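You operate a simulated robot arm through the tools that you are given. There is no shell and no other tool.

The job below is to be done with a simulated two-armed robot. You get a single attempt, and the scene is never put back.

JOB
Dust the disc, then press the optical flat on it till wide bands show; lamp left on, brush back. Set down upright: green brush. What is to be rubbed or washed off counts as gone when no trace of it is left.

The check looks at the end state, three seconds after you hand in, the way a careful person would. Anything else that was tipped, shoved, dropped, spilled or broken makes it a failure.

ROBOT AND FRAMES
Two 7-joint arms with fingered hands on one trunk that stands fixed in place. Base frame: the origin is at the foot of the trunk, x ahead of it, y to its left, z up; the work surface is at about z = 746. Units: mm, degrees, N and s.
The left shoulder is at [70, 139, 1096], the right one opposite. With the tool pointing down near the work surface each hand reaches from about 440 to 820 mm from the base axis, measured 20 degrees to its own side. Payload 3.9 kg a hand.
Tool frame (each hand has its own): the origin (TCP) lies between the finger pads and is the grasp point; the fingertips stand 29 mm ahead of it; z points along the fingers, y is the line along which they close. The gripper opens to 100 mm. The gripper's body begins 34 mm behind the TCP. The gripper is a hand of 5 fingers: y runs from the thumb to the fingers, the wrist lies at [-15, -105, -177] in the tool frame.
Orientation is that of the tool frame in the base frame, as a unit quaternion [x, y, z, w]. With the fingers straight down and the wrist toward the robot, the tool's x, y and z point along [0, 1, 0], [1, 0, 0] and [0, 0, -1] of the base frame.

CONTROLS
- The arms move only by the tool move_arm. It takes "left_targets", "right_targets" or both (then of equal length, played together; a hand with none holds still); each is one flat list of numbers, 6 for each row, row after row: the shift along the base's x, y, z in mm, then the turn, a rotation vector about the base's x, y, z in rad. In form: [tx, ty, tz, wx, wy, wz, tx, ty, tz, wx, wy, wz, ...]. A call has 1 to 20 rows; each row is the pose to reach, as a shift and turn from the pose commanded when the call began. Rows are played at 5 a second. More than 50 mm and 8.6 degrees between two rows, and nothing of the call is played. Where a pose cannot be reached the arm comes as near as it can. A force on the tool above 40 N (or 10 N above the force at the start of the call, whichever is more), or a blocked arm, ends the call early, and 0.2 s more pass. In this call time passes only in rows, and 0.2 s behind the last. It gives the time, the measured TCP pose, the force on the tool (base axes), the opening and the grip force at its end, in the units of the frame above (readings bear some noise), with the torque about the TCP (base axes, N m) and any sound that the robot's microphone picked up, and new pictures: "views" is both (left out), scene, wrist or none (wrist: the cameras of the hands that moved).
- Cameras (640 x 400 px; columns grow to the right, rows downward): "scene" is now at [118.4, 38.7, 1415.2]; the picture's right is [0.52, -0.85, 0.00], its down [-0.54, -0.32, -0.78] and it looks along [0.67, 0.40, -0.63] (base axes); focal length 375 px, centre (320, 200). "left" rides on the left gripper at [-66, -86, -121] in its tool frame; the picture's right is [-0.76, -0.31, 0.58], its down [0.59, -0.70, 0.40] and it looks along [0.28, 0.64, 0.71] (tool axes); focal length 247 px, centre (320, 200). "right" rides on the right gripper at [66, -86, -121] in its tool frame; the picture's right is [-0.76, 0.31, -0.58], its down [-0.59, -0.70, 0.40] and it looks along [-0.28, 0.64, 0.71] (tool axes); focal length 247 px, centre (320, 200). There is no depth. A picture from a camera that has moved, and an enlarged one, comes with that camera's place and axes in the base frame and with its lens. The place of the scene camera against the robot may be out by one fixed shift of up to 12 mm in any direction.
- move_column(by): slides the trunk up (or, below 0, down) by that many mm; the arms and the scene camera ride with it, the base frame stays. It gives what a move gives, with no picture.
- finger_targets(index, middle, ring, little, thumb_bend, thumb_turn, hand): sets how far each is bent, from 0 (flat) to 100 (curled in); at 30 the hand is open as for a grip, at 70 the pads meet at the TCP. One left out holds its place. A second passes; each finger stops where it meets its share of the squeeze, and holds until it gets a number again. It is the only way to open and close the hand. It gives what a move gives, with no picture; readings hold the bend of each and the force on index, middle, ring, little, thumb and palm. thumb_turn goes from beside the hand (0) to across from the fingers (100), as for a grip.
- pan_tilt(pan, tilt): turns the head with the scene camera to pan (to the left, within 86 degrees either way) and tilt (down, from -29 to 69), counted from straight ahead of the robot. It gives what a move gives, and a new picture of the scene camera.
- enlarge(camera, box): a new picture of the part [left, top, right, bottom] of that camera's present view, enlarged. It takes no simulated time.
- hand_in(): hands the job in; it is judged then, once.

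Places have to be worked out from the pictures, the camera data and where the tool is seen. Open the grippers and draw the arms clear of the work before you hand the job in, unless the task says otherwise.

The tools are called after "Emit:" by a JSON object that holds its "method" and its "body". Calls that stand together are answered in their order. move_arm: Moves the arms, as the interface text tells. Its arguments: {"type":"object","properties":{"left_targets":{"type":"array"},"right_targets":{"type":"array"},"views":{"type":"string","enum":["both","scene","wrist","none"]}},"required":[]} The other tools are called the same way: move_column (by) slides the trunk up or down; finger_targets (index, middle, ring, little, thumb_bend, thumb_turn, hand) moves the fingers one by one; pan_tilt (pan, tilt) turns the head that bears the scene camera; enlarge (camera, box) takes an enlarged picture of a part of a camera's view; hand_in () hands the job in.

At the start:

```text
clock: 0.0
left_tool_pos: [420.0, 427.4, 1116.8]
left_tool_rot: [0.513, 0.858, 0.0, 0.0]
left_force: [0.3, -0.2, -0.3]
left_torque: [0.0, 0.01, 0.02]
left_width: 100.0
left_finger_force: 0.1
left_shape: jaw
left_bend: [30.0, 30.0, 30.0, 30.0, 30.0, 98.0]
left_finger forces: [0.1, 0.0, 0.1, 0.1, 0.0, 0.0]
right_tool_pos: [581.4, -0.3, 1086.3]
right_tool_rot: [0.512, 0.859, 0.001, 0.0]
right_force: [0.2, 0.9, 0.4]
right_torque: [0.0, 0.03, 0.0]
right_width: 99.7
right_finger_force: 0.1
right_shape: jaw
right_bend: [30.0, 30.0, 30.0, 30.0, 30.0, 98.0]
right_finger forces: [0.1, 0.0, 0.0, 0.0, 0.0, 0.0]
trunk travel left (down, up): [-738.0, 102.0]
head pan, tilt: [31.2, 38.7]
```

scene: 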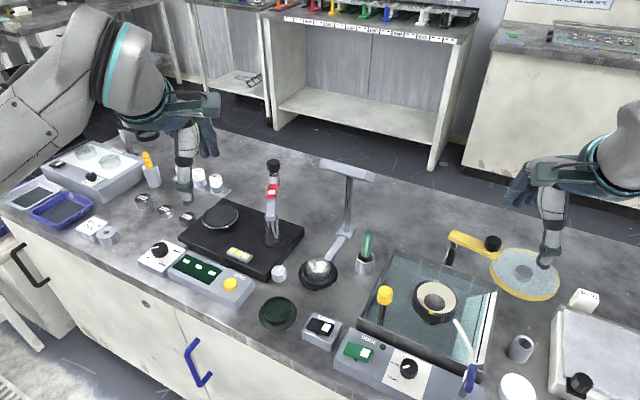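
right: 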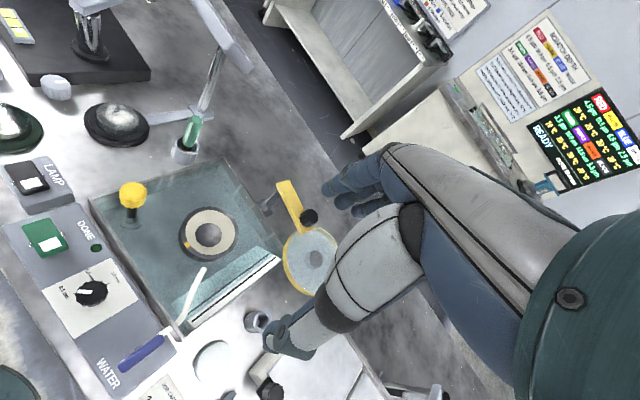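
left: 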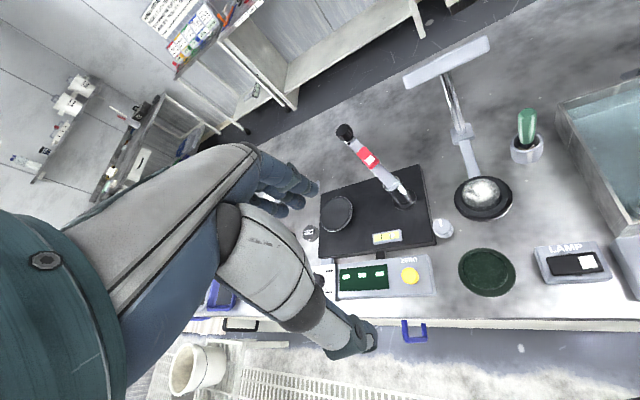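

I start by looking closely at the scene: lamp, brush in its holder, the disc under the lamp, and the optical flat, which I still have to find.

Emit:
{"method": "enlarge", "body": {"camera": "scene", "box": [240, 150, 400, 350]}}

Emit:
{"method": "enlarge", "body": {"camera": "left", "box": [400, 30, 640, 310]}}

Emit:
{"method": "enlarge", "body": {"camera": "scene", "box": [0, 120, 320, 320]}}

Emit:
{"method": "enlarge", "body": {"camera": "scene", "box": [320, 200, 640, 400]}}

```text
2.00 times, centred on (320, 250) of scene
camera zoom: at [118.4, 38.7, 1415.2], right [0.52, -0.85, 0.0], down [-0.54, -0.32, -0.78], along [0.67, 0.4, -0.63], focal length 750 px, centre (320, 100)
```

zoom: 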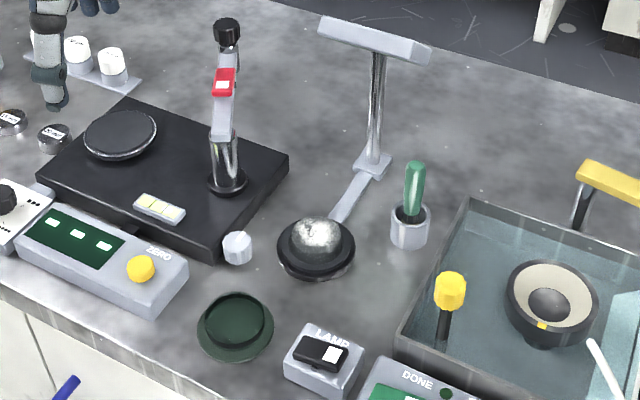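

```text
1.43 times, centred on (520, 170) of left
camera zoom: at [375.0, 328.0, 1238.3], right [0.09, -0.81, -0.58], down [-0.9, 0.19, -0.4], along [0.43, 0.55, -0.71], focal length 353 px, centre (34, 243)
```

zoom: 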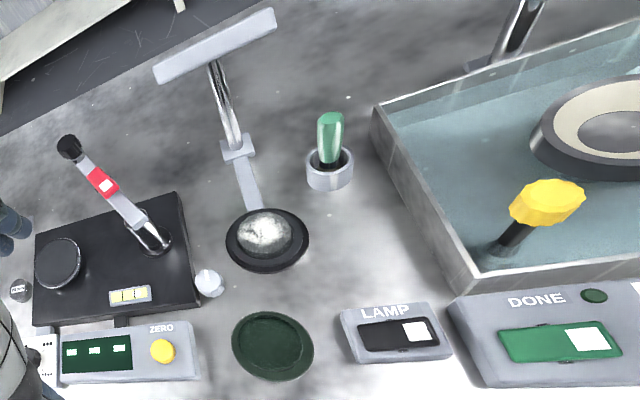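

```text
2.00 times, centred on (160, 220) of scene
camera zoom: at [118.4, 38.7, 1415.2], right [0.52, -0.85, 0.0], down [-0.54, -0.32, -0.78], along [0.67, 0.4, -0.63], focal length 750 px, centre (640, 160)
```

zoom: 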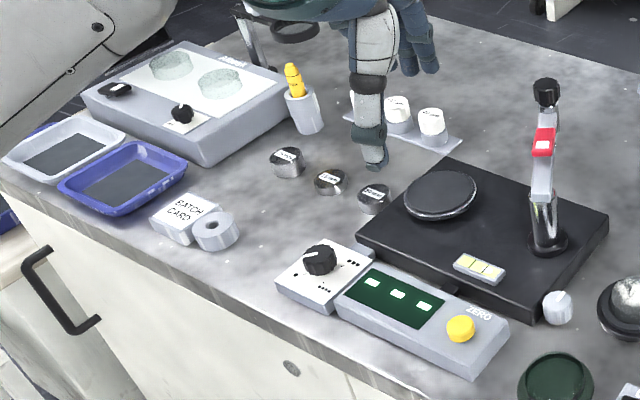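

```text
2.00 times, centred on (480, 300) of scene
camera zoom: at [118.4, 38.7, 1415.2], right [0.52, -0.85, 0.0], down [-0.54, -0.32, -0.78], along [0.67, 0.4, -0.63], focal length 750 px, centre (0, 0)
```

zoom: 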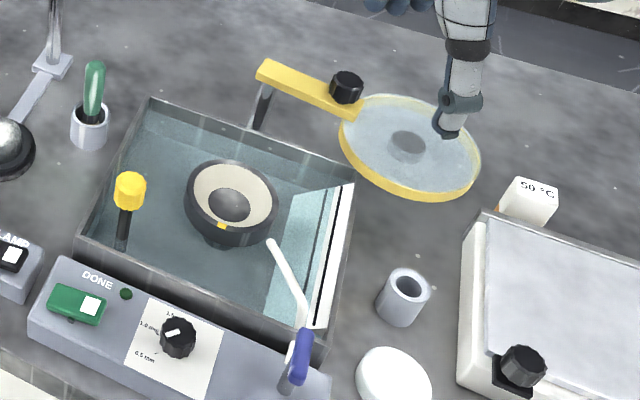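

The green brush stands in a cup; a shiny disc sits on a black stand under the lamp. I zoom in more on the disc, the dark green dish (the flat?), the lamp switch and the small knob.

Emit:
{"method": "enlarge", "body": {"camera": "scene", "box": [290, 240, 354, 300]}}

Emit:
{"method": "enlarge", "body": {"camera": "scene", "box": [246, 280, 310, 340]}}

Emit:
{"method": "enlarge", "body": {"camera": "scene", "box": [290, 300, 354, 360]}}

Emit:
{"method": "enlarge", "body": {"camera": "scene", "box": [335, 220, 399, 280]}}

Emit:
{"method": "enlarge", "body": {"camera": "right", "box": [0, 60, 240, 210]}}

```text
6.67 times, centred on (322, 270) of scene
camera zoom: at [118.4, 38.7, 1415.2], right [0.52, -0.85, 0.0], down [-0.54, -0.32, -0.78], along [0.67, 0.4, -0.63], focal length 2500 px, centre (307, -267)
```

zoom: 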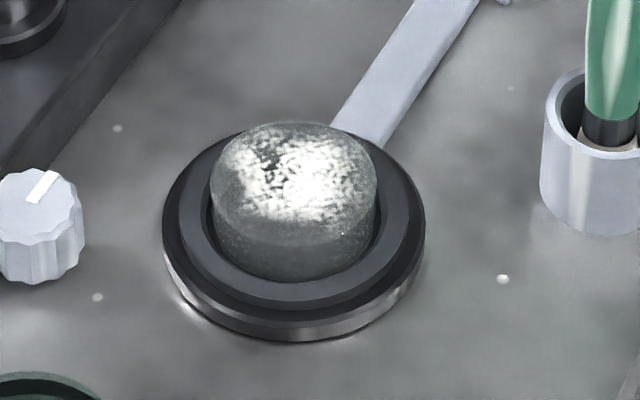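

```text
6.67 times, centred on (278, 310) of scene
camera zoom: at [118.4, 38.7, 1415.2], right [0.52, -0.85, 0.0], down [-0.54, -0.32, -0.78], along [0.67, 0.4, -0.63], focal length 2500 px, centre (600, -533)
```

zoom: 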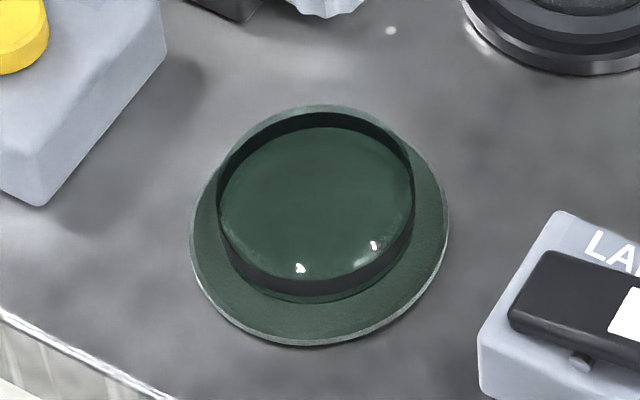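

```text
6.67 times, centred on (322, 330) of scene
camera zoom: at [118.4, 38.7, 1415.2], right [0.52, -0.85, 0.0], down [-0.54, -0.32, -0.78], along [0.67, 0.4, -0.63], focal length 2500 px, centre (307, -667)
```

zoom: 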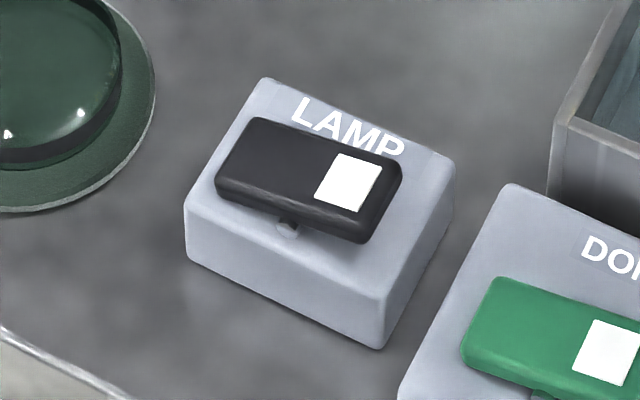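

```text
6.67 times, centred on (367, 250) of scene
camera zoom: at [118.4, 38.7, 1415.2], right [0.52, -0.85, 0.0], down [-0.54, -0.32, -0.78], along [0.67, 0.4, -0.63], focal length 2500 px, centre (7, -133)
```

zoom: 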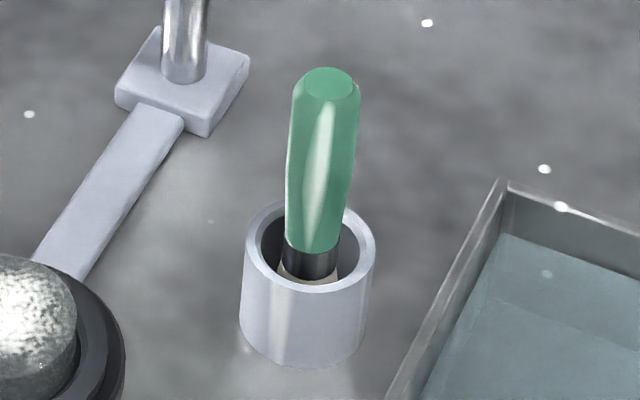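

```text
2.67 times, centred on (120, 135) of right
camera zoom: at [474.3, 17.3, 1208.0], right [0.63, -0.52, 0.58], down [-0.34, -0.85, -0.4], along [0.7, 0.05, -0.71], focal length 659 px, centre (853, 373)
```

zoom: 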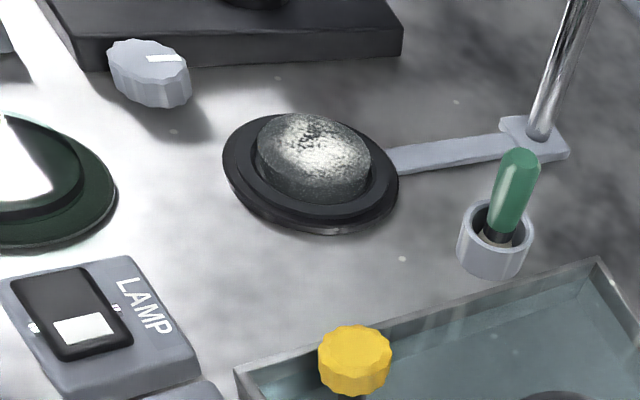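

The disc is a dusty-topped cylinder in a black ring at about (596, 333). The flat lies on a green pad at about (465, 350), the LAMP rocker is at about (463, 248) with its white end raised, and the brush cup is at about (671, 252). I make a pointing shape with the left hand and see how it looks.

Emit:
{"method": "finger_targets", "body": {"hand": "left", "index": 70, "middle": 100, "ring": 100, "little": 100, "thumb_bend": 30, "thumb_turn": 0}}

Emit:
{"method": "pan_tilt", "body": {"pan": 42, "tilt": 38}}

Emit:
{"method": "enlarge", "body": {"camera": "left", "box": [0, 0, 640, 400]}}

```text
clock: 1.0
left_tool_pos: [418.9, 427.3, 1118.7]
left_tool_rot: [0.513, 0.858, 0.0, 0.0]
left_force: [0.2, -1.0, 0.3]
left_torque: [0.03, 0.0, 0.06]
left_width: 117.8
left_finger_force: 0.2
left_shape: fingers
left_bend: [70.0, 100.0, 100.0, 100.0, 30.0, 0.0]
left_finger forces: [0.0, 0.0, 0.0, 0.0, 0.0, 0.0]
right_tool_pos: [581.0, -0.3, 1086.4]
right_tool_rot: [0.513, 0.858, 0.0, 0.0]
right_force: [-0.9, 0.2, -0.1]
right_torque: [0.02, 0.0, 0.0]
right_width: 99.9
right_finger_force: 0.0
right_shape: jaw
right_bend: [30.0, 30.0, 30.0, 30.0, 30.0, 98.0]
right_finger forces: [0.0, 0.0, 0.1, 0.1, 0.0, 0.1]
trunk travel left (down, up): [-738.0, 102.0]
head pan, tilt: [31.2, 38.7]
```

```text
clock: 1.7
left_tool_pos: [421.3, 428.0, 1117.2]
left_tool_rot: [0.513, 0.858, 0.001, 0.0]
left_force: [0.9, -0.4, 0.5]
left_torque: [0.01, 0.02, 0.0]
left_width: 118.1
left_finger_force: 0.0
left_shape: fingers
left_bend: [70.0, 100.0, 100.0, 100.0, 30.0, 0.0]
left_finger forces: [0.0, 0.1, 0.0, 0.0, 0.0, 0.1]
right_tool_pos: [580.1, -0.6, 1088.0]
right_tool_rot: [0.513, 0.858, 0.0, 0.0]
right_force: [-0.7, -0.5, 1.3]
right_torque: [0.03, -0.01, -0.03]
right_width: 99.9
right_finger_force: 0.0
right_shape: jaw
right_bend: [30.0, 30.0, 30.0, 30.0, 30.0, 98.0]
right_finger forces: [0.0, 0.1, 0.1, 0.0, 0.1, 0.0]
trunk travel left (down, up): [-738.0, 102.0]
head pan, tilt: [42.0, 38.0]
camera scene: at [109.2, 51.9, 1416.3], right [0.67, -0.74, 0.0], down [-0.46, -0.41, -0.79], along [0.59, 0.53, -0.62], focal length 375 px, centre (320, 200)
```

scene: 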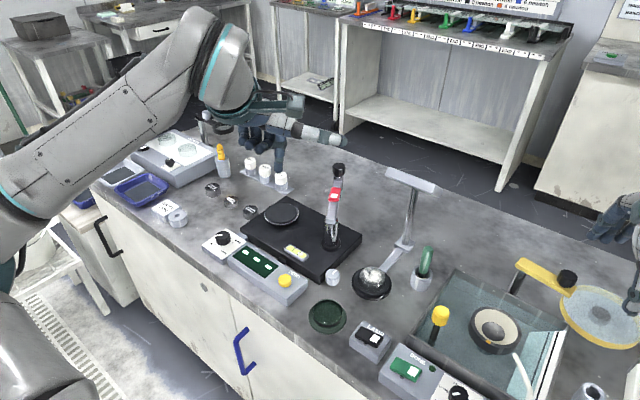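

```text
1.00 times, centred on (320, 200) of left (not enlarged: the box is as wide or as high as the picture)
camera zoom: at [375.0, 328.0, 1238.3], right [0.09, -0.81, -0.58], down [-0.9, 0.19, -0.4], along [0.43, 0.55, -0.71], focal length 247 px, centre (320, 200)
```

zoom: 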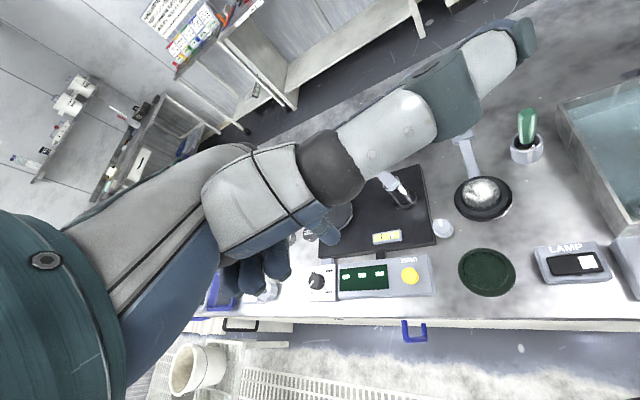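

Thumb sticks out to the tool's -x side, so the index is on that side too. Zooming in on the hand.

Emit:
{"method": "enlarge", "body": {"camera": "scene", "box": [190, 80, 350, 190]}}

Emit:
{"method": "enlarge", "body": {"camera": "left", "box": [180, 180, 380, 320]}}

```text
3.64 times, centred on (270, 135) of scene
camera zoom: at [109.2, 51.9, 1416.3], right [0.67, -0.74, 0.0], down [-0.46, -0.41, -0.79], along [0.59, 0.53, -0.62], focal length 1363 px, centre (502, 436)
```

zoom: 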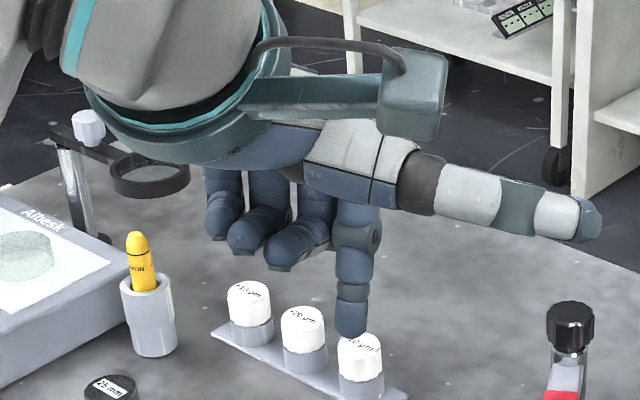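

```text
2.86 times, centred on (280, 250) of left
camera zoom: at [375.0, 328.0, 1238.3], right [0.09, -0.81, -0.58], down [-0.9, 0.19, -0.4], along [0.43, 0.55, -0.71], focal length 706 px, centre (434, 57)
```

zoom: 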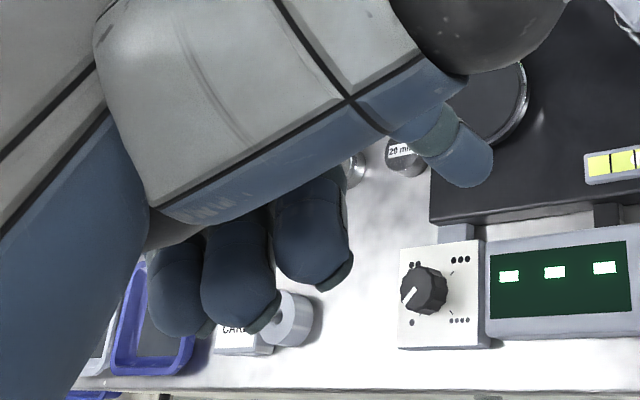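

The index points straight down with its tip close to the tool axis (about tool [-4, 8, 28]), and both cameras agree on positions. I curl the thumb a bit, then carry the left hand over the LAMP switch at a safe height.

Emit:
{"method": "finger_targets", "body": {"hand": "left", "thumb_bend": 100}}

Emit:
{"method": "move_arm", "body": {"left_targets": [10, -47, 0, 0, 0, 0, 20, -95, 0, 0, 0, 0, 30, -142, 0, 0, 0, 0, 40, -190, 0, 0, 0, 0, 40, -190, -45, 0, 0, 0, 40, -190, -90, 0, 0, 0, 40, -190, -135, 0, 0, 0, 40, -190, -180, 0, 0, 0, 40, -190, -220, 0, 0, 0], "views": "both"}}

```text
clock: 2.7
left_tool_pos: [420.1, 426.7, 1117.4]
left_tool_rot: [0.512, 0.859, 0.0, 0.0]
left_force: [0.4, 0.7, -0.7]
left_torque: [-0.02, 0.0, 0.04]
left_width: 57.0
left_finger_force: 0.0
left_shape: fingers
left_bend: [70.0, 100.0, 100.0, 100.0, 100.0, 0.0]
left_finger forces: [0.0, 0.0, 0.1, 0.0, 0.0, 0.0]
right_tool_pos: [579.2, -0.3, 1087.0]
right_tool_rot: [0.513, 0.858, 0.0, 0.0]
right_force: [0.9, -0.8, -0.3]
right_torque: [-0.02, 0.0, -0.03]
right_width: 99.8
right_finger_force: 0.0
right_shape: jaw
right_bend: [30.0, 30.0, 30.0, 30.0, 30.0, 98.0]
right_finger forces: [0.1, 0.0, 0.0, 0.0, 0.0, 0.0]
trunk travel left (down, up): [-738.0, 102.0]
head pan, tilt: [42.0, 38.0]
```

```text
clock: 4.7
left_tool_pos: [460.6, 237.7, 895.8]
left_tool_rot: [0.513, 0.858, 0.001, 0.0]
left_force: [0.7, -1.3, -1.0]
left_torque: [0.01, 0.0, 0.0]
left_width: 56.8
left_finger_force: 0.0
left_shape: fingers
left_bend: [70.0, 100.0, 100.0, 100.0, 100.0, 0.0]
left_finger forces: [0.1, 0.0, 0.1, 0.0, 0.1, 0.0]
right_tool_pos: [581.1, -0.9, 1087.3]
right_tool_rot: [0.512, 0.859, -0.001, -0.001]
right_force: [-1.1, 0.5, -0.9]
right_torque: [0.02, 0.01, 0.01]
right_width: 99.7
right_finger_force: 0.1
right_shape: jaw
right_bend: [30.0, 30.0, 30.0, 30.0, 30.0, 98.0]
right_finger forces: [0.0, 0.1, 0.0, 0.0, 0.0, 0.0]
trunk travel left (down, up): [-738.0, 102.0]
head pan, tilt: [42.0, 38.0]
camera scene: at [110.0, 51.4, 1416.2], right [0.67, -0.74, 0.0], down [-0.46, -0.41, -0.79], along [0.59, 0.53, -0.62], focal length 375 px, centre (320, 200)
camera left: at [416.1, 138.1, 1017.7], right [0.09, -0.81, -0.58], down [-0.9, 0.18, -0.4], along [0.43, 0.55, -0.71], focal length 247 px, centre (320, 200)
```

scene: 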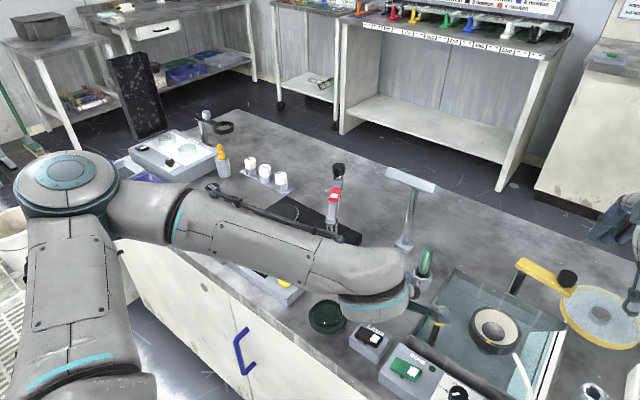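
left: 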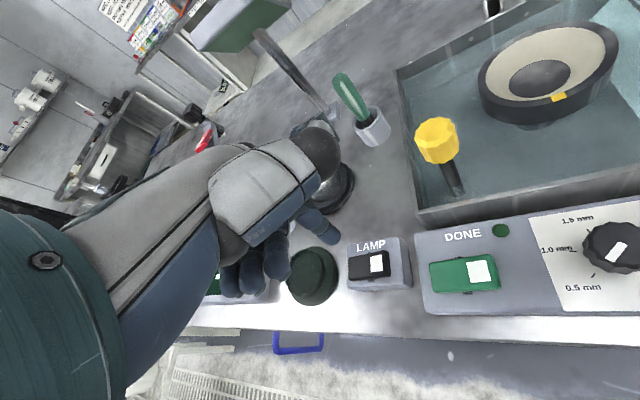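

The thumb's curled clear. The wrist view puts the white end at about (471, 238), nearly beneath the index tip. I go down to about 12 mm above and check.

Emit:
{"method": "move_arm", "body": {"left_targets": [0, 0, -30, 0, 0, 0, 1, 0, -55, 0, 0, 0, 1, 0, -68, 0, 0, 0], "views": "wrist"}}

Emit:
{"method": "enlarge", "body": {"camera": "left", "box": [260, 180, 440, 310]}}

```text
clock: 5.5
left_tool_pos: [460.8, 237.6, 827.7]
left_tool_rot: [0.513, 0.858, 0.0, -0.001]
left_force: [0.2, 0.2, 0.1]
left_torque: [-0.05, 0.01, -0.02]
left_width: 56.5
left_finger_force: 0.1
left_shape: fingers
left_bend: [70.0, 100.0, 100.0, 100.0, 100.0, 0.0]
left_finger forces: [0.0, 0.0, 0.0, 0.0, 0.0, 0.0]
right_tool_pos: [580.4, 0.4, 1087.3]
right_tool_rot: [0.513, 0.858, -0.001, 0.0]
right_force: [-0.3, 0.0, 0.2]
right_torque: [0.0, -0.02, 0.03]
right_width: 99.8
right_finger_force: 0.1
right_shape: jaw
right_bend: [30.0, 30.0, 30.0, 30.0, 30.0, 98.0]
right_finger forces: [0.1, 0.0, 0.0, 0.0, 0.0, 0.0]
trunk travel left (down, up): [-738.0, 102.0]
head pan, tilt: [42.0, 38.0]
camera left: at [416.4, 138.0, 949.5], right [0.09, -0.81, -0.58], down [-0.9, 0.18, -0.4], along [0.43, 0.55, -0.71], focal length 247 px, centre (320, 200)
```

left: 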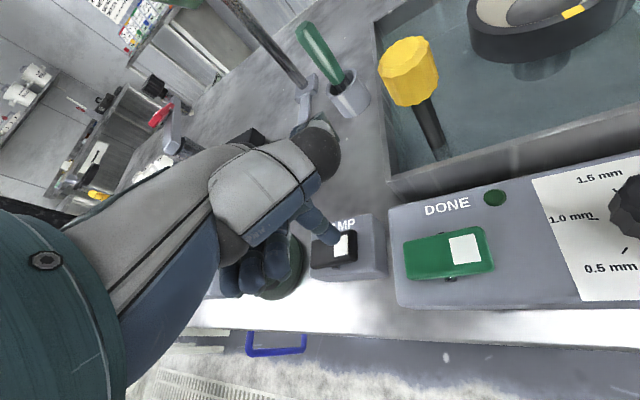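

```text
3.08 times, centred on (350, 245) of left
camera zoom: at [416.4, 138.0, 949.5], right [0.09, -0.81, -0.58], down [-0.9, 0.18, -0.4], along [0.43, 0.55, -0.71], focal length 760 px, centre (228, 62)
```

zoom: 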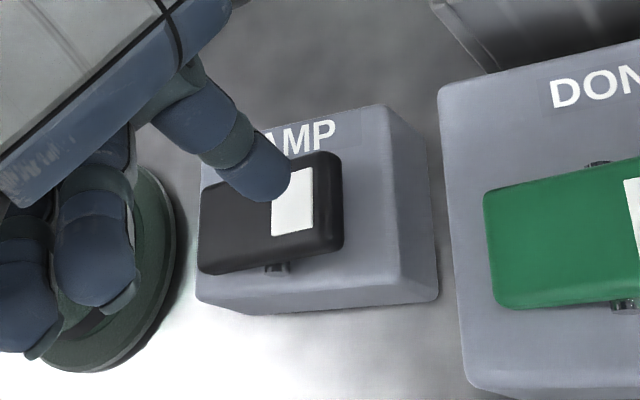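

The index tip is right over the white end, about 10 mm above. I press down slowly and lift again.

Emit:
{"method": "move_arm", "body": {"left_targets": [0, -3, -7, 0, 0, 0, 0, -3, -12, 0, 0, 0, 0, -3, -16, 0, 0, 0, 0, -3, -20, 0, 0, 0], "views": "wrist"}}

Emit:
{"method": "enlarge", "body": {"camera": "left", "box": [260, 180, 440, 310]}}

```text
clock: 6.5
left_tool_pos: [461.3, 235.4, 809.3]
left_tool_rot: [0.513, 0.858, -0.001, 0.0]
left_force: [0.5, 0.3, -0.3]
left_torque: [-0.01, 0.0, -0.02]
left_width: 56.8
left_finger_force: 0.0
left_shape: fingers
left_bend: [70.0, 100.0, 100.0, 100.0, 100.0, 0.0]
left_finger forces: [0.0, 0.0, 0.0, 0.0, 0.1, 0.0]
right_tool_pos: [579.3, -1.1, 1086.4]
right_tool_rot: [0.513, 0.858, -0.001, 0.0]
right_force: [-0.4, 0.6, -0.5]
right_torque: [-0.01, 0.04, 0.03]
right_width: 99.7
right_finger_force: 0.2
right_shape: jaw
right_bend: [30.0, 30.0, 30.0, 30.0, 30.0, 98.0]
right_finger forces: [0.0, 0.1, 0.0, 0.0, 0.0, 0.0]
trunk travel left (down, up): [-738.0, 102.0]
head pan, tilt: [42.0, 38.0]
camera left: at [416.9, 135.3, 929.8], right [0.09, -0.81, -0.58], down [-0.9, 0.18, -0.4], along [0.43, 0.55, -0.71], focal length 247 px, centre (320, 200)
```

left: 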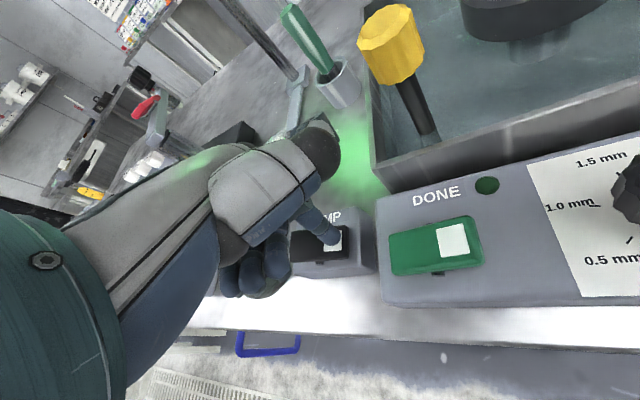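

```text
3.08 times, centred on (350, 245) of left
camera zoom: at [416.9, 135.3, 929.8], right [0.09, -0.81, -0.58], down [-0.9, 0.18, -0.4], along [0.43, 0.55, -0.71], focal length 760 px, centre (228, 62)
```

zoom: 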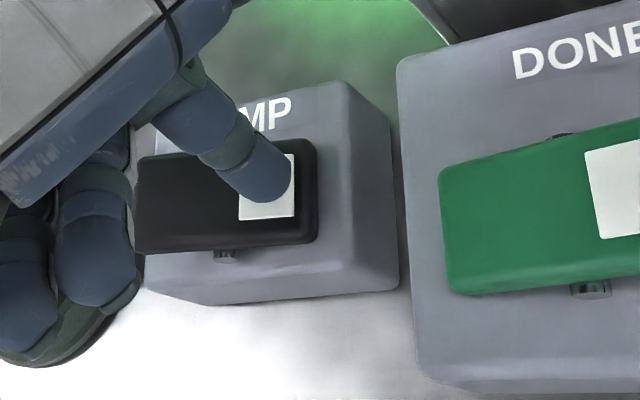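

Green light has come on, so the lamp is lit. I lift off and check that the rocker stays latched.

Emit:
{"method": "move_arm", "body": {"left_targets": [0, 0, 30, 0, 0, 0, -5, 0, 80, 0, 0, 0, -15, 0, 130, 0, 0, 0, -30, 0, 180, 0, 0, 0], "views": "both"}}

Emit:
{"method": "enlarge", "body": {"camera": "left", "box": [260, 40, 440, 300]}}

Emit:
{"method": "enlarge", "body": {"camera": "scene", "box": [360, 160, 460, 300]}}

```text
refused: row 2 steps farther than a row can; nothing moved
```

```text
1.54 times, centred on (350, 170) of left
camera zoom: at [416.9, 135.3, 929.8], right [0.09, -0.81, -0.58], down [-0.9, 0.18, -0.4], along [0.43, 0.55, -0.71], focal length 380 px, centre (274, 246)
```

zoom: 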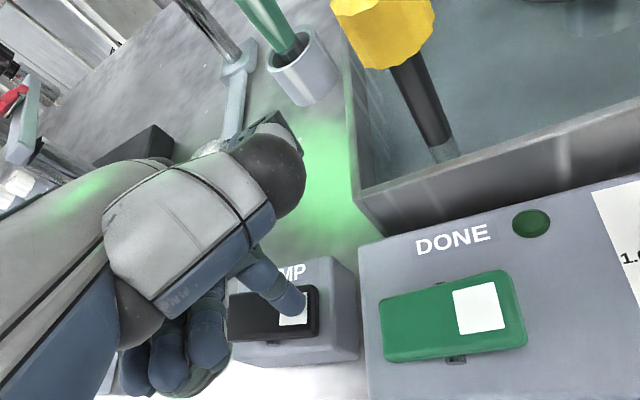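

```text
2.86 times, centred on (410, 230) of scene
camera zoom: at [109.5, 52.0, 1416.2], right [0.67, -0.74, 0.0], down [-0.46, -0.41, -0.79], along [0.59, 0.53, -0.62], focal length 1071 px, centre (63, 114)
```

zoom: 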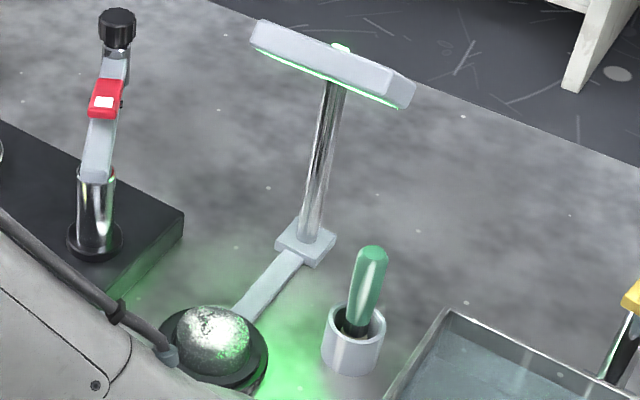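

The step was slightly too long; I lift with shorter ones.

Emit:
{"method": "move_arm", "body": {"left_targets": [0, 0, 30, 0, 0, 0, -3, 0, 75, 0, 0, 0, -10, 0, 120, 0, 0, 0, -20, 0, 165, 0, 0, 0, -30, 0, 200, 0, 0, 0], "views": "both"}}

Emit:
{"method": "enlarge", "body": {"camera": "left", "box": [260, 40, 440, 300]}}

Emit:
{"method": "enlarge", "body": {"camera": "scene", "box": [360, 160, 460, 300]}}

```text
clock: 7.7
left_tool_pos: [431.4, 234.5, 1007.4]
left_tool_rot: [0.513, 0.859, -0.001, 0.001]
left_force: [1.0, -0.1, -0.1]
left_torque: [-0.03, 0.02, -0.02]
left_width: 56.6
left_finger_force: 0.1
left_shape: fingers
left_bend: [70.0, 100.0, 100.0, 100.0, 100.0, 0.0]
left_finger forces: [0.0, 0.1, 0.0, 0.1, 0.0, 0.1]
right_tool_pos: [580.5, 0.2, 1086.9]
right_tool_rot: [0.513, 0.859, 0.0, 0.0]
right_force: [-0.9, 0.6, 0.4]
right_torque: [-0.02, -0.02, -0.01]
right_width: 99.6
right_finger_force: 0.0
right_shape: jaw
right_bend: [30.0, 30.0, 30.0, 30.0, 30.0, 98.0]
right_finger forces: [0.0, 0.0, 0.1, 0.0, 0.1, 0.0]
trunk travel left (down, up): [-738.0, 102.0]
head pan, tilt: [42.0, 38.0]
camera scene: at [109.1, 53.1, 1416.2], right [0.67, -0.74, 0.0], down [-0.46, -0.41, -0.79], along [0.59, 0.53, -0.62], focal length 375 px, centre (320, 200)
camera left: at [386.0, 135.3, 1128.8], right [0.09, -0.81, -0.58], down [-0.9, 0.18, -0.4], along [0.43, 0.55, -0.71], focal length 247 px, centre (320, 200)
```

scene: 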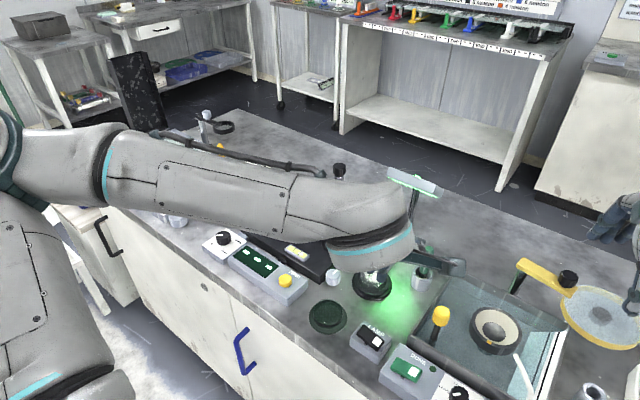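
left: 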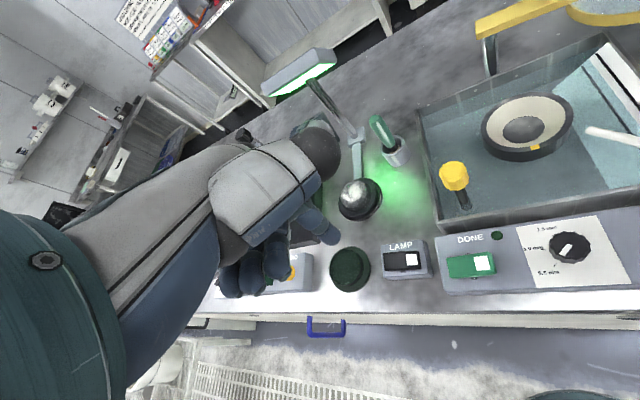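

```text
1.54 times, centred on (350, 170) of left
camera zoom: at [386.0, 135.3, 1128.8], right [0.09, -0.81, -0.58], down [-0.9, 0.18, -0.4], along [0.43, 0.55, -0.71], focal length 380 px, centre (274, 246)
```

zoom: 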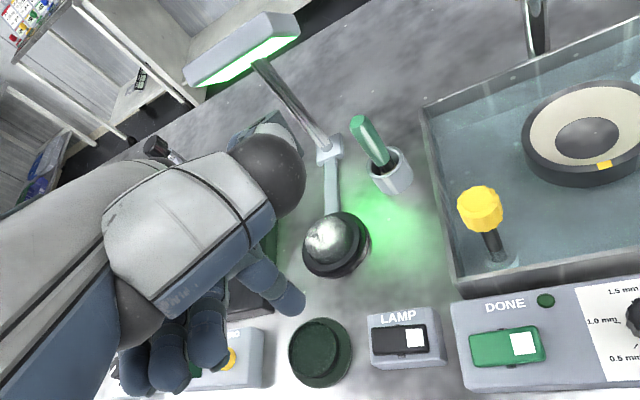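

```text
2.86 times, centred on (410, 230) of scene
camera zoom: at [109.1, 53.1, 1416.2], right [0.67, -0.74, 0.0], down [-0.46, -0.41, -0.79], along [0.59, 0.53, -0.62], focal length 1071 px, centre (63, 114)
```

zoom: 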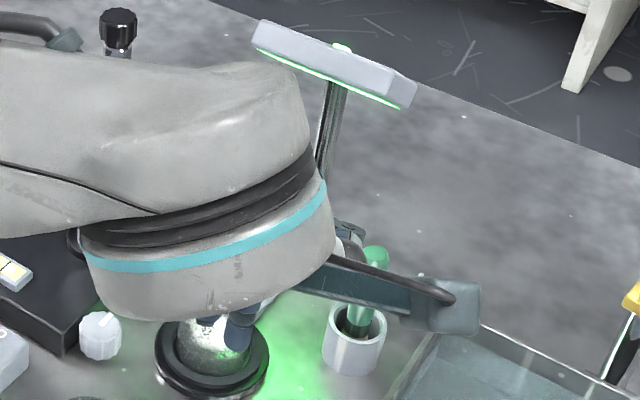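

The rocker stayed latched and the lamp head glows green. Next I open the hand as for a grip and turn it about 63° so it stays clear of the lamp head (near corner about (733, 283, 935)), heading to a spot short of the brush.

Emit:
{"method": "finger_targets", "body": {"hand": "left", "index": 30, "middle": 30, "ring": 30, "little": 30, "thumb_bend": 30, "thumb_turn": 98}}

Emit:
{"method": "move_arm", "body": {"left_targets": [20, 0, 0, 0, 0, -0.138, 40, 0, 0, 0, 0, -0.276, 60, 0, 0, 0, 0, -0.414, 80, 0, 0, 0, 0, -0.552, 100, 0, 0, 0, 0, -0.69, 120, 0, 0, 0, 0, -0.828, 140, 2, 0, 0, 0, -0.966, 160, 5, 0, 0, 0, -1.104], "views": "both"}}

```text
clock: 8.7
left_tool_pos: [431.5, 234.6, 1007.8]
left_tool_rot: [0.512, 0.859, 0.0, 0.0]
left_force: [0.6, -0.3, -0.2]
left_torque: [0.0, -0.01, -0.01]
left_width: 98.7
left_finger_force: 0.1
left_shape: fingers
left_bend: [30.0, 30.0, 30.0, 30.0, 30.0, 96.0]
left_finger forces: [0.0, 0.1, 0.0, 0.1, 0.0, 0.0]
right_tool_pos: [580.4, 0.0, 1087.6]
right_tool_rot: [0.513, 0.859, 0.0, 0.0]
right_force: [0.0, -0.1, 0.1]
right_torque: [0.02, 0.0, -0.03]
right_width: 99.8
right_finger_force: 0.1
right_shape: jaw
right_bend: [30.0, 30.0, 30.0, 30.0, 30.0, 98.0]
right_finger forces: [0.0, 0.0, 0.0, 0.0, 0.0, 0.0]
trunk travel left (down, up): [-738.0, 102.0]
head pan, tilt: [42.0, 38.0]
```

```text
clock: 10.5
left_tool_pos: [547.3, 226.5, 979.1]
left_tool_rot: [0.829, 0.56, 0.004, -0.002]
left_force: [-1.3, -0.1, 0.8]
left_torque: [-0.02, -0.02, -0.01]
left_width: 98.9
left_finger_force: 0.0
left_shape: fingers
left_bend: [30.0, 30.0, 30.0, 30.0, 30.0, 96.0]
left_finger forces: [0.0, 0.0, 0.0, 0.1, 0.1, 0.0]
left hand out of reach, approached as far as the arm can: row 7, 8
right_tool_pos: [580.3, 1.8, 1087.2]
right_tool_rot: [0.513, 0.858, -0.001, 0.0]
right_force: [0.0, 0.0, 0.5]
right_torque: [0.01, 0.02, 0.0]
right_width: 99.8
right_finger_force: 0.1
right_shape: jaw
right_bend: [30.0, 30.0, 30.0, 30.0, 30.0, 98.0]
right_finger forces: [0.0, 0.0, 0.0, 0.0, 0.0, 0.1]
trunk travel left (down, up): [-738.0, 102.0]
head pan, tilt: [42.0, 38.0]
camera scene: at [109.1, 53.5, 1416.2], right [0.67, -0.74, 0.0], down [-0.46, -0.41, -0.79], along [0.59, 0.53, -0.62], focal length 375 px, centre (320, 200)
camera left: at [443.6, 195.5, 1098.8], right [-0.57, -0.58, -0.58], down [-0.43, 0.81, -0.39], along [0.7, 0.03, -0.71], focal length 247 px, centre (320, 200)
```

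scene: 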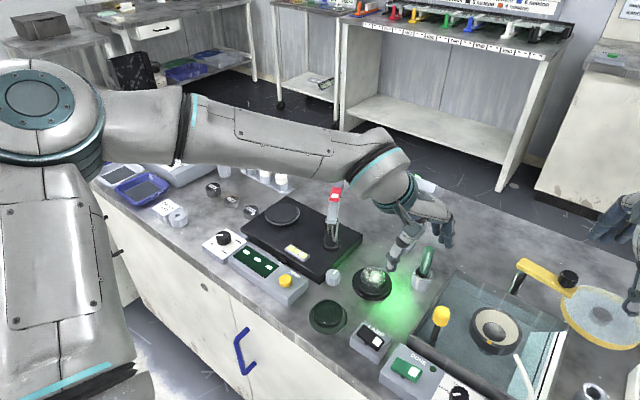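
left: 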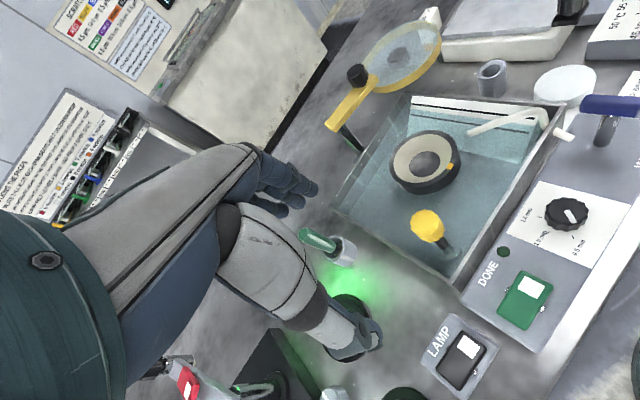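

The arm ran into a limit near that yaw and height. I back off with a small step to learn from which pose the shifts are counted.

Emit:
{"method": "move_arm", "body": {"left_targets": [0, 0, -5, 0, 0, 0.138], "views": "none"}}

```text
clock: 10.9
left_tool_pos: [548.3, 225.7, 975.3]
left_tool_rot: [0.789, 0.615, 0.005, -0.003]
left_force: [0.3, 0.3, 0.5]
left_torque: [0.01, 0.03, 0.01]
left_width: 98.5
left_finger_force: 0.2
left_shape: fingers
left_bend: [30.0, 30.0, 30.0, 30.0, 30.0, 96.0]
left_finger forces: [0.1, 0.1, 0.0, 0.1, 0.1, 0.0]
right_tool_pos: [579.7, -0.9, 1087.8]
right_tool_rot: [0.513, 0.858, 0.0, 0.0]
right_force: [-0.6, 0.1, 0.5]
right_torque: [0.01, -0.02, -0.01]
right_width: 99.4
right_finger_force: 0.0
right_shape: jaw
right_bend: [30.0, 30.0, 30.0, 30.0, 30.0, 98.0]
right_finger forces: [0.0, 0.0, 0.1, 0.0, 0.0, 0.1]
trunk travel left (down, up): [-738.0, 102.0]
head pan, tilt: [42.0, 38.0]
```

Shifts count from the pose actually reached (yaw now about -14°). I move on toward the brush, staying high, and look at the clearance to the lamp head.

Emit:
{"method": "move_arm", "body": {"left_targets": [40, 8, 0, 0, 0, -0.05, 80, 16, 0, 0, 0, -0.1], "views": "both"}}

Emit:
{"method": "enlarge", "body": {"camera": "scene", "box": [360, 140, 480, 300]}}

Emit:
{"method": "enlarge", "body": {"camera": "left", "box": [200, 120, 420, 380]}}

```text
clock: 11.5
left_tool_pos: [598.1, 234.6, 976.1]
left_tool_rot: [0.807, 0.59, 0.005, -0.003]
left_force: [-0.1, 0.2, 1.0]
left_torque: [0.03, 0.0, 0.0]
left_width: 99.0
left_finger_force: 0.1
left_shape: fingers
left_bend: [30.0, 30.0, 30.0, 30.0, 30.0, 96.0]
left_finger forces: [0.0, 0.0, 0.0, 0.0, 0.0, 0.0]
left hand out of reach, approached as far as the arm can: row 2
right_tool_pos: [579.2, 0.1, 1087.8]
right_tool_rot: [0.513, 0.858, 0.002, 0.0]
right_force: [0.0, 0.3, 1.9]
right_torque: [0.01, 0.0, 0.01]
right_width: 99.7
right_finger_force: 0.1
right_shape: jaw
right_bend: [30.0, 30.0, 30.0, 30.0, 30.0, 98.0]
right_finger forces: [0.0, 0.0, 0.0, 0.0, 0.1, 0.1]
trunk travel left (down, up): [-738.0, 102.0]
head pan, tilt: [42.0, 38.0]
camera scene: at [107.8, 51.6, 1416.4], right [0.67, -0.74, 0.0], down [-0.46, -0.41, -0.79], along [0.59, 0.53, -0.61], focal length 375 px, centre (320, 200)
camera left: at [495.0, 194.1, 1095.9], right [-0.52, -0.62, -0.59], down [-0.49, 0.78, -0.39], along [0.7, 0.08, -0.71], focal length 247 px, centre (320, 200)
```

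scene: 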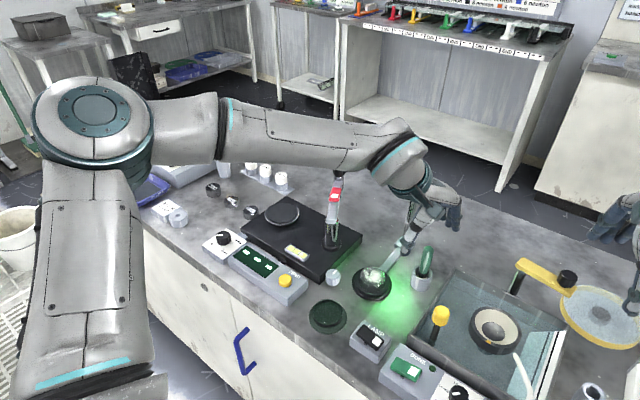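
left: 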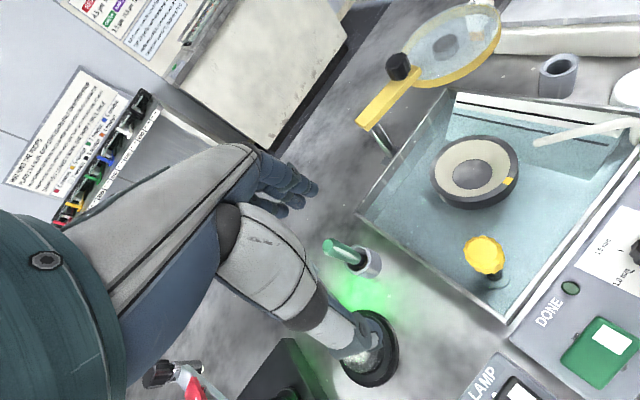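

```text
2.50 times, centred on (420, 220) of scene
camera zoom: at [107.8, 51.6, 1416.4], right [0.67, -0.74, 0.0], down [-0.46, -0.41, -0.79], along [0.59, 0.53, -0.61], focal length 937 px, centre (70, 150)
```

zoom: 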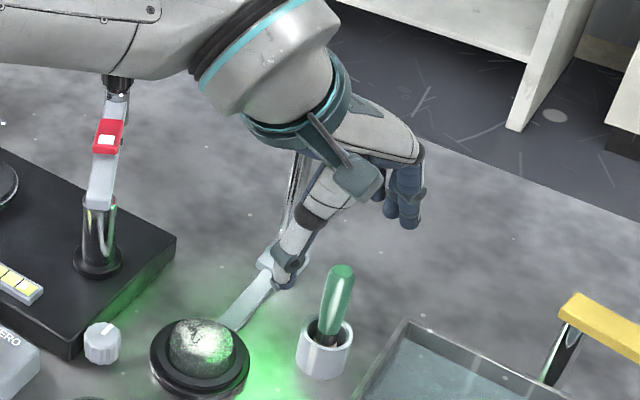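

```text
1.54 times, centred on (310, 250) of left
camera zoom: at [495.0, 194.1, 1095.9], right [-0.52, -0.62, -0.59], down [-0.49, 0.78, -0.39], along [0.7, 0.08, -0.71], focal length 380 px, centre (335, 123)
```

zoom: 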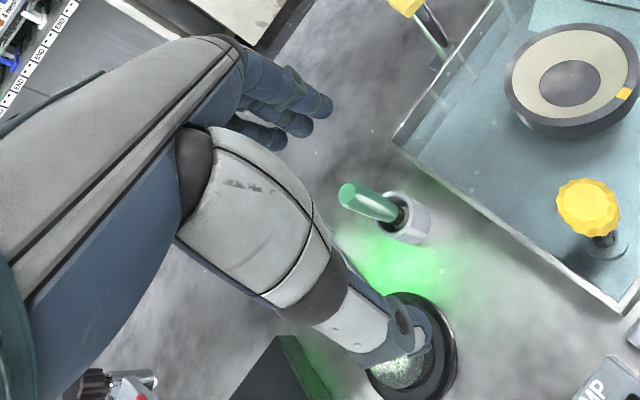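

At yaw -18° the arm is at a joint limit, and the open fingers bulge about 65 mm toward the lamp head. So I try the other way: yaw about +70°, with the fingers on the +y side, well in front of the lamp head.

Emit:
{"method": "move_arm", "body": {"left_targets": [0, 0, 0, 0, 0, 0.139, 0, 0, 0, 0, 0, 0.278, 0, 0, 0, 0, 0, 0.417, 0, 0, 0, 0, 0, 0.556, 0, 0, 0, 0, 0, 0.695, 0, 0, 0, 0, 0, 0.834, 0, 0, 0, 0, 0, 0.973, 0, 0, 0, 0, 0, 1.112, 0, 0, 0, 0, 0, 1.251, 0, 0, 0, 0, 0, 1.39, 0, 0, 0, 0, 0, 1.53], "views": "both"}}

Emit:
{"method": "enlarge", "body": {"camera": "scene", "box": [360, 140, 480, 300]}}

```text
clock: 13.9
left_tool_pos: [596.6, 235.1, 973.8]
left_tool_rot: [0.191, 0.982, 0.001, -0.007]
left_force: [0.6, -0.4, -0.1]
left_torque: [0.02, -0.02, 0.0]
left_width: 98.8
left_finger_force: 0.1
left_shape: fingers
left_bend: [30.0, 30.0, 30.0, 30.0, 30.0, 96.0]
left_finger forces: [0.0, 0.0, 0.1, 0.1, 0.1, 0.0]
right_tool_pos: [581.0, -0.4, 1087.6]
right_tool_rot: [0.512, 0.859, 0.001, 0.001]
right_force: [-0.2, -0.4, -0.4]
right_torque: [0.0, 0.0, 0.0]
right_width: 99.4
right_finger_force: 0.0
right_shape: jaw
right_bend: [30.0, 30.0, 30.0, 30.0, 30.0, 98.0]
right_finger forces: [0.0, 0.0, 0.0, 0.0, 0.0, 0.0]
trunk travel left (down, up): [-738.0, 102.0]
head pan, tilt: [42.0, 38.0]
camera scene: at [109.7, 51.5, 1416.2], right [0.67, -0.74, 0.0], down [-0.46, -0.41, -0.79], along [0.59, 0.53, -0.62], focal length 375 px, centre (320, 200)
camera left: at [626.9, 128.9, 1094.4], right [0.58, -0.57, -0.59], down [-0.81, -0.43, -0.39], along [-0.03, 0.7, -0.71], focal length 247 px, centre (320, 200)
```

scene: 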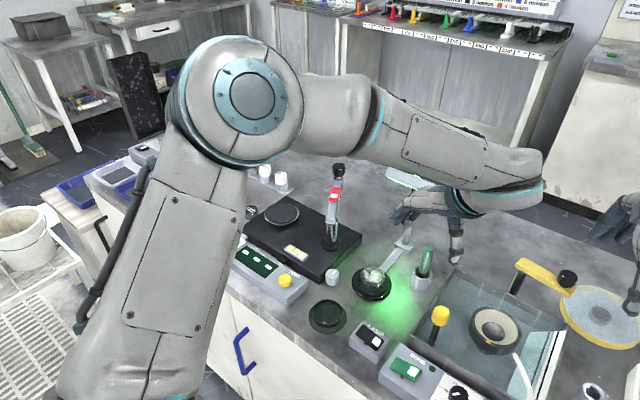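
left: 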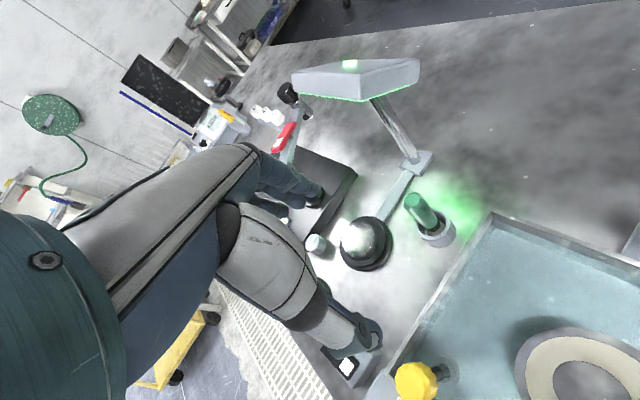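

```text
2.50 times, centred on (420, 220) of scene
camera zoom: at [109.7, 51.5, 1416.2], right [0.67, -0.74, 0.0], down [-0.46, -0.41, -0.79], along [0.59, 0.53, -0.62], focal length 937 px, centre (70, 150)
```

zoom: 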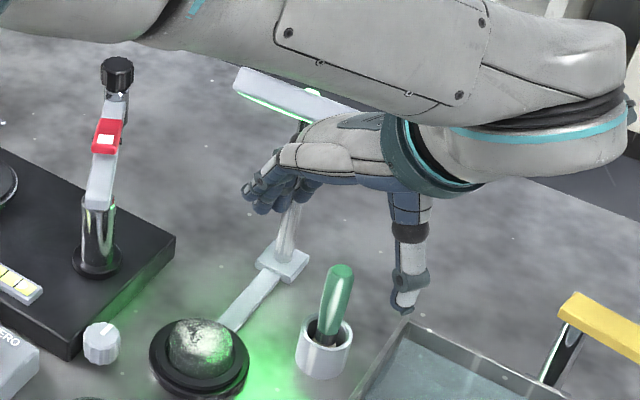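

The +68° yaw works, and the brush, cup and lamp head all show in the wrist view. I enlarge it for exact places.

Emit:
{"method": "enlarge", "body": {"camera": "left", "box": [340, 150, 500, 290]}}

Emit:
{"method": "enlarge", "body": {"camera": "left", "box": [220, 40, 440, 200]}}

```text
2.86 times, centred on (420, 220) of left
camera zoom: at [626.9, 128.9, 1094.4], right [0.58, -0.57, -0.59], down [-0.81, -0.43, -0.39], along [-0.03, 0.7, -0.71], focal length 706 px, centre (34, 143)
```

zoom: 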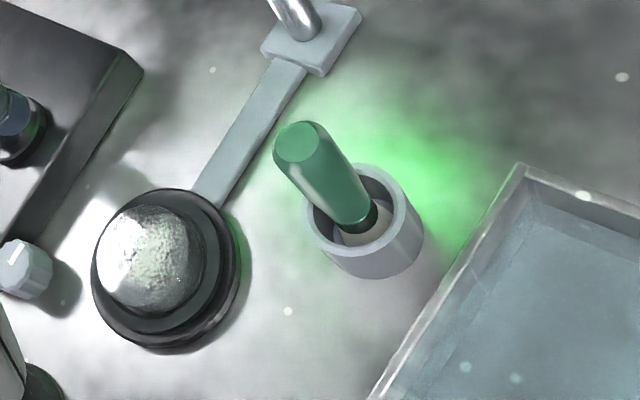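

```text
2.50 times, centred on (330, 120) of left
camera zoom: at [626.9, 128.9, 1094.4], right [0.58, -0.57, -0.59], down [-0.81, -0.43, -0.39], along [-0.03, 0.7, -0.71], focal length 617 px, centre (295, 400)
```

zoom: 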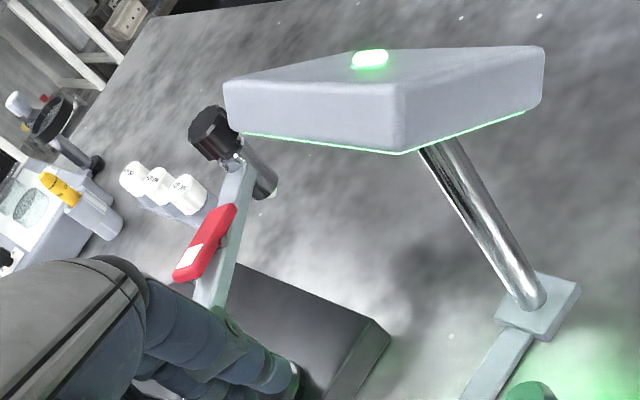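

The lamp head is tilted: its front lower edge lies at about x = 702, y = 275 to 390, z = 965, so I need room there. I go to yaw 85° with the palm leaned about 18° back toward the robot (in the pad plane, so the grip on the handle stays sound), moving to about (640, 247, 976).

Emit:
{"method": "move_arm", "body": {"left_targets": [8, 2, 0, -0.015, -0.062, 0.059, 16, 4, 0, -0.03, -0.124, 0.119, 24, 6, 0, -0.044, -0.185, 0.178, 32, 9, 0, -0.059, -0.247, 0.238, 40, 12, 2, -0.074, -0.309, 0.297], "views": "both"}}

Emit:
{"method": "enlarge", "body": {"camera": "scene", "box": [360, 140, 480, 300]}}

```text
clock: 15.1
left_tool_pos: [635.7, 248.2, 976.9]
left_tool_rot: [0.042, 0.987, -0.007, 0.152]
left_force: [0.6, -0.1, 0.0]
left_torque: [0.0, 0.02, 0.0]
left_width: 98.8
left_finger_force: 0.1
left_shape: fingers
left_bend: [30.0, 30.0, 30.0, 30.0, 30.0, 96.0]
left_finger forces: [0.0, 0.0, 0.0, 0.0, 0.0, 0.1]
right_tool_pos: [579.5, 0.4, 1087.5]
right_tool_rot: [0.513, 0.859, 0.0, 0.001]
right_force: [-0.3, 0.0, 0.9]
right_torque: [-0.04, 0.05, 0.01]
right_width: 99.8
right_finger_force: 0.1
right_shape: jaw
right_bend: [30.0, 30.0, 30.0, 30.0, 30.0, 98.0]
right_finger forces: [0.0, 0.0, 0.0, 0.0, 0.1, 0.0]
trunk travel left (down, up): [-738.0, 102.0]
head pan, tilt: [42.0, 38.0]
camera scene: at [109.2, 52.1, 1416.3], right [0.67, -0.74, 0.0], down [-0.46, -0.41, -0.79], along [0.59, 0.53, -0.62], focal length 375 px, centre (320, 200)
camera left: at [654.5, 158.6, 1111.2], right [0.87, -0.38, -0.32], down [-0.5, -0.66, -0.56], along [0.0, 0.64, -0.77], focal length 247 px, centre (320, 200)
```

scene: 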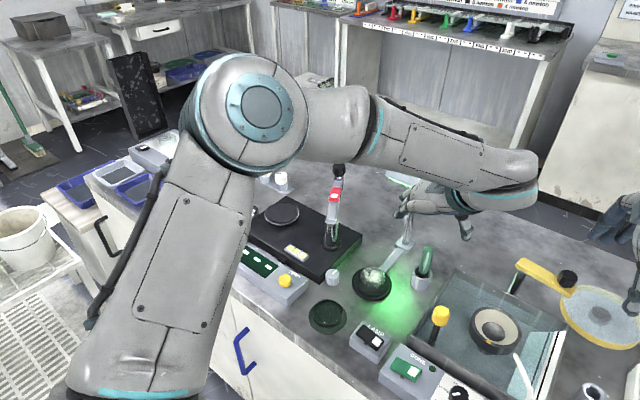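
left: 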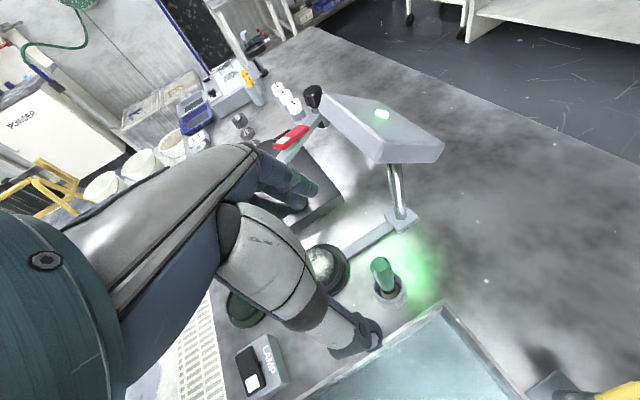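

```text
2.50 times, centred on (420, 220) of scene
camera zoom: at [109.2, 52.1, 1416.3], right [0.67, -0.74, 0.0], down [-0.46, -0.41, -0.79], along [0.59, 0.53, -0.62], focal length 937 px, centre (70, 150)
```

zoom: 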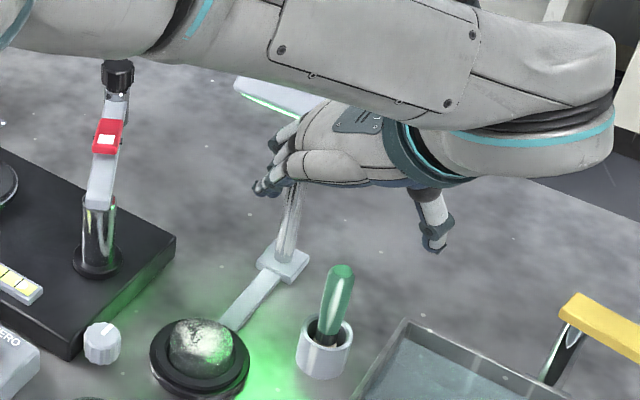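

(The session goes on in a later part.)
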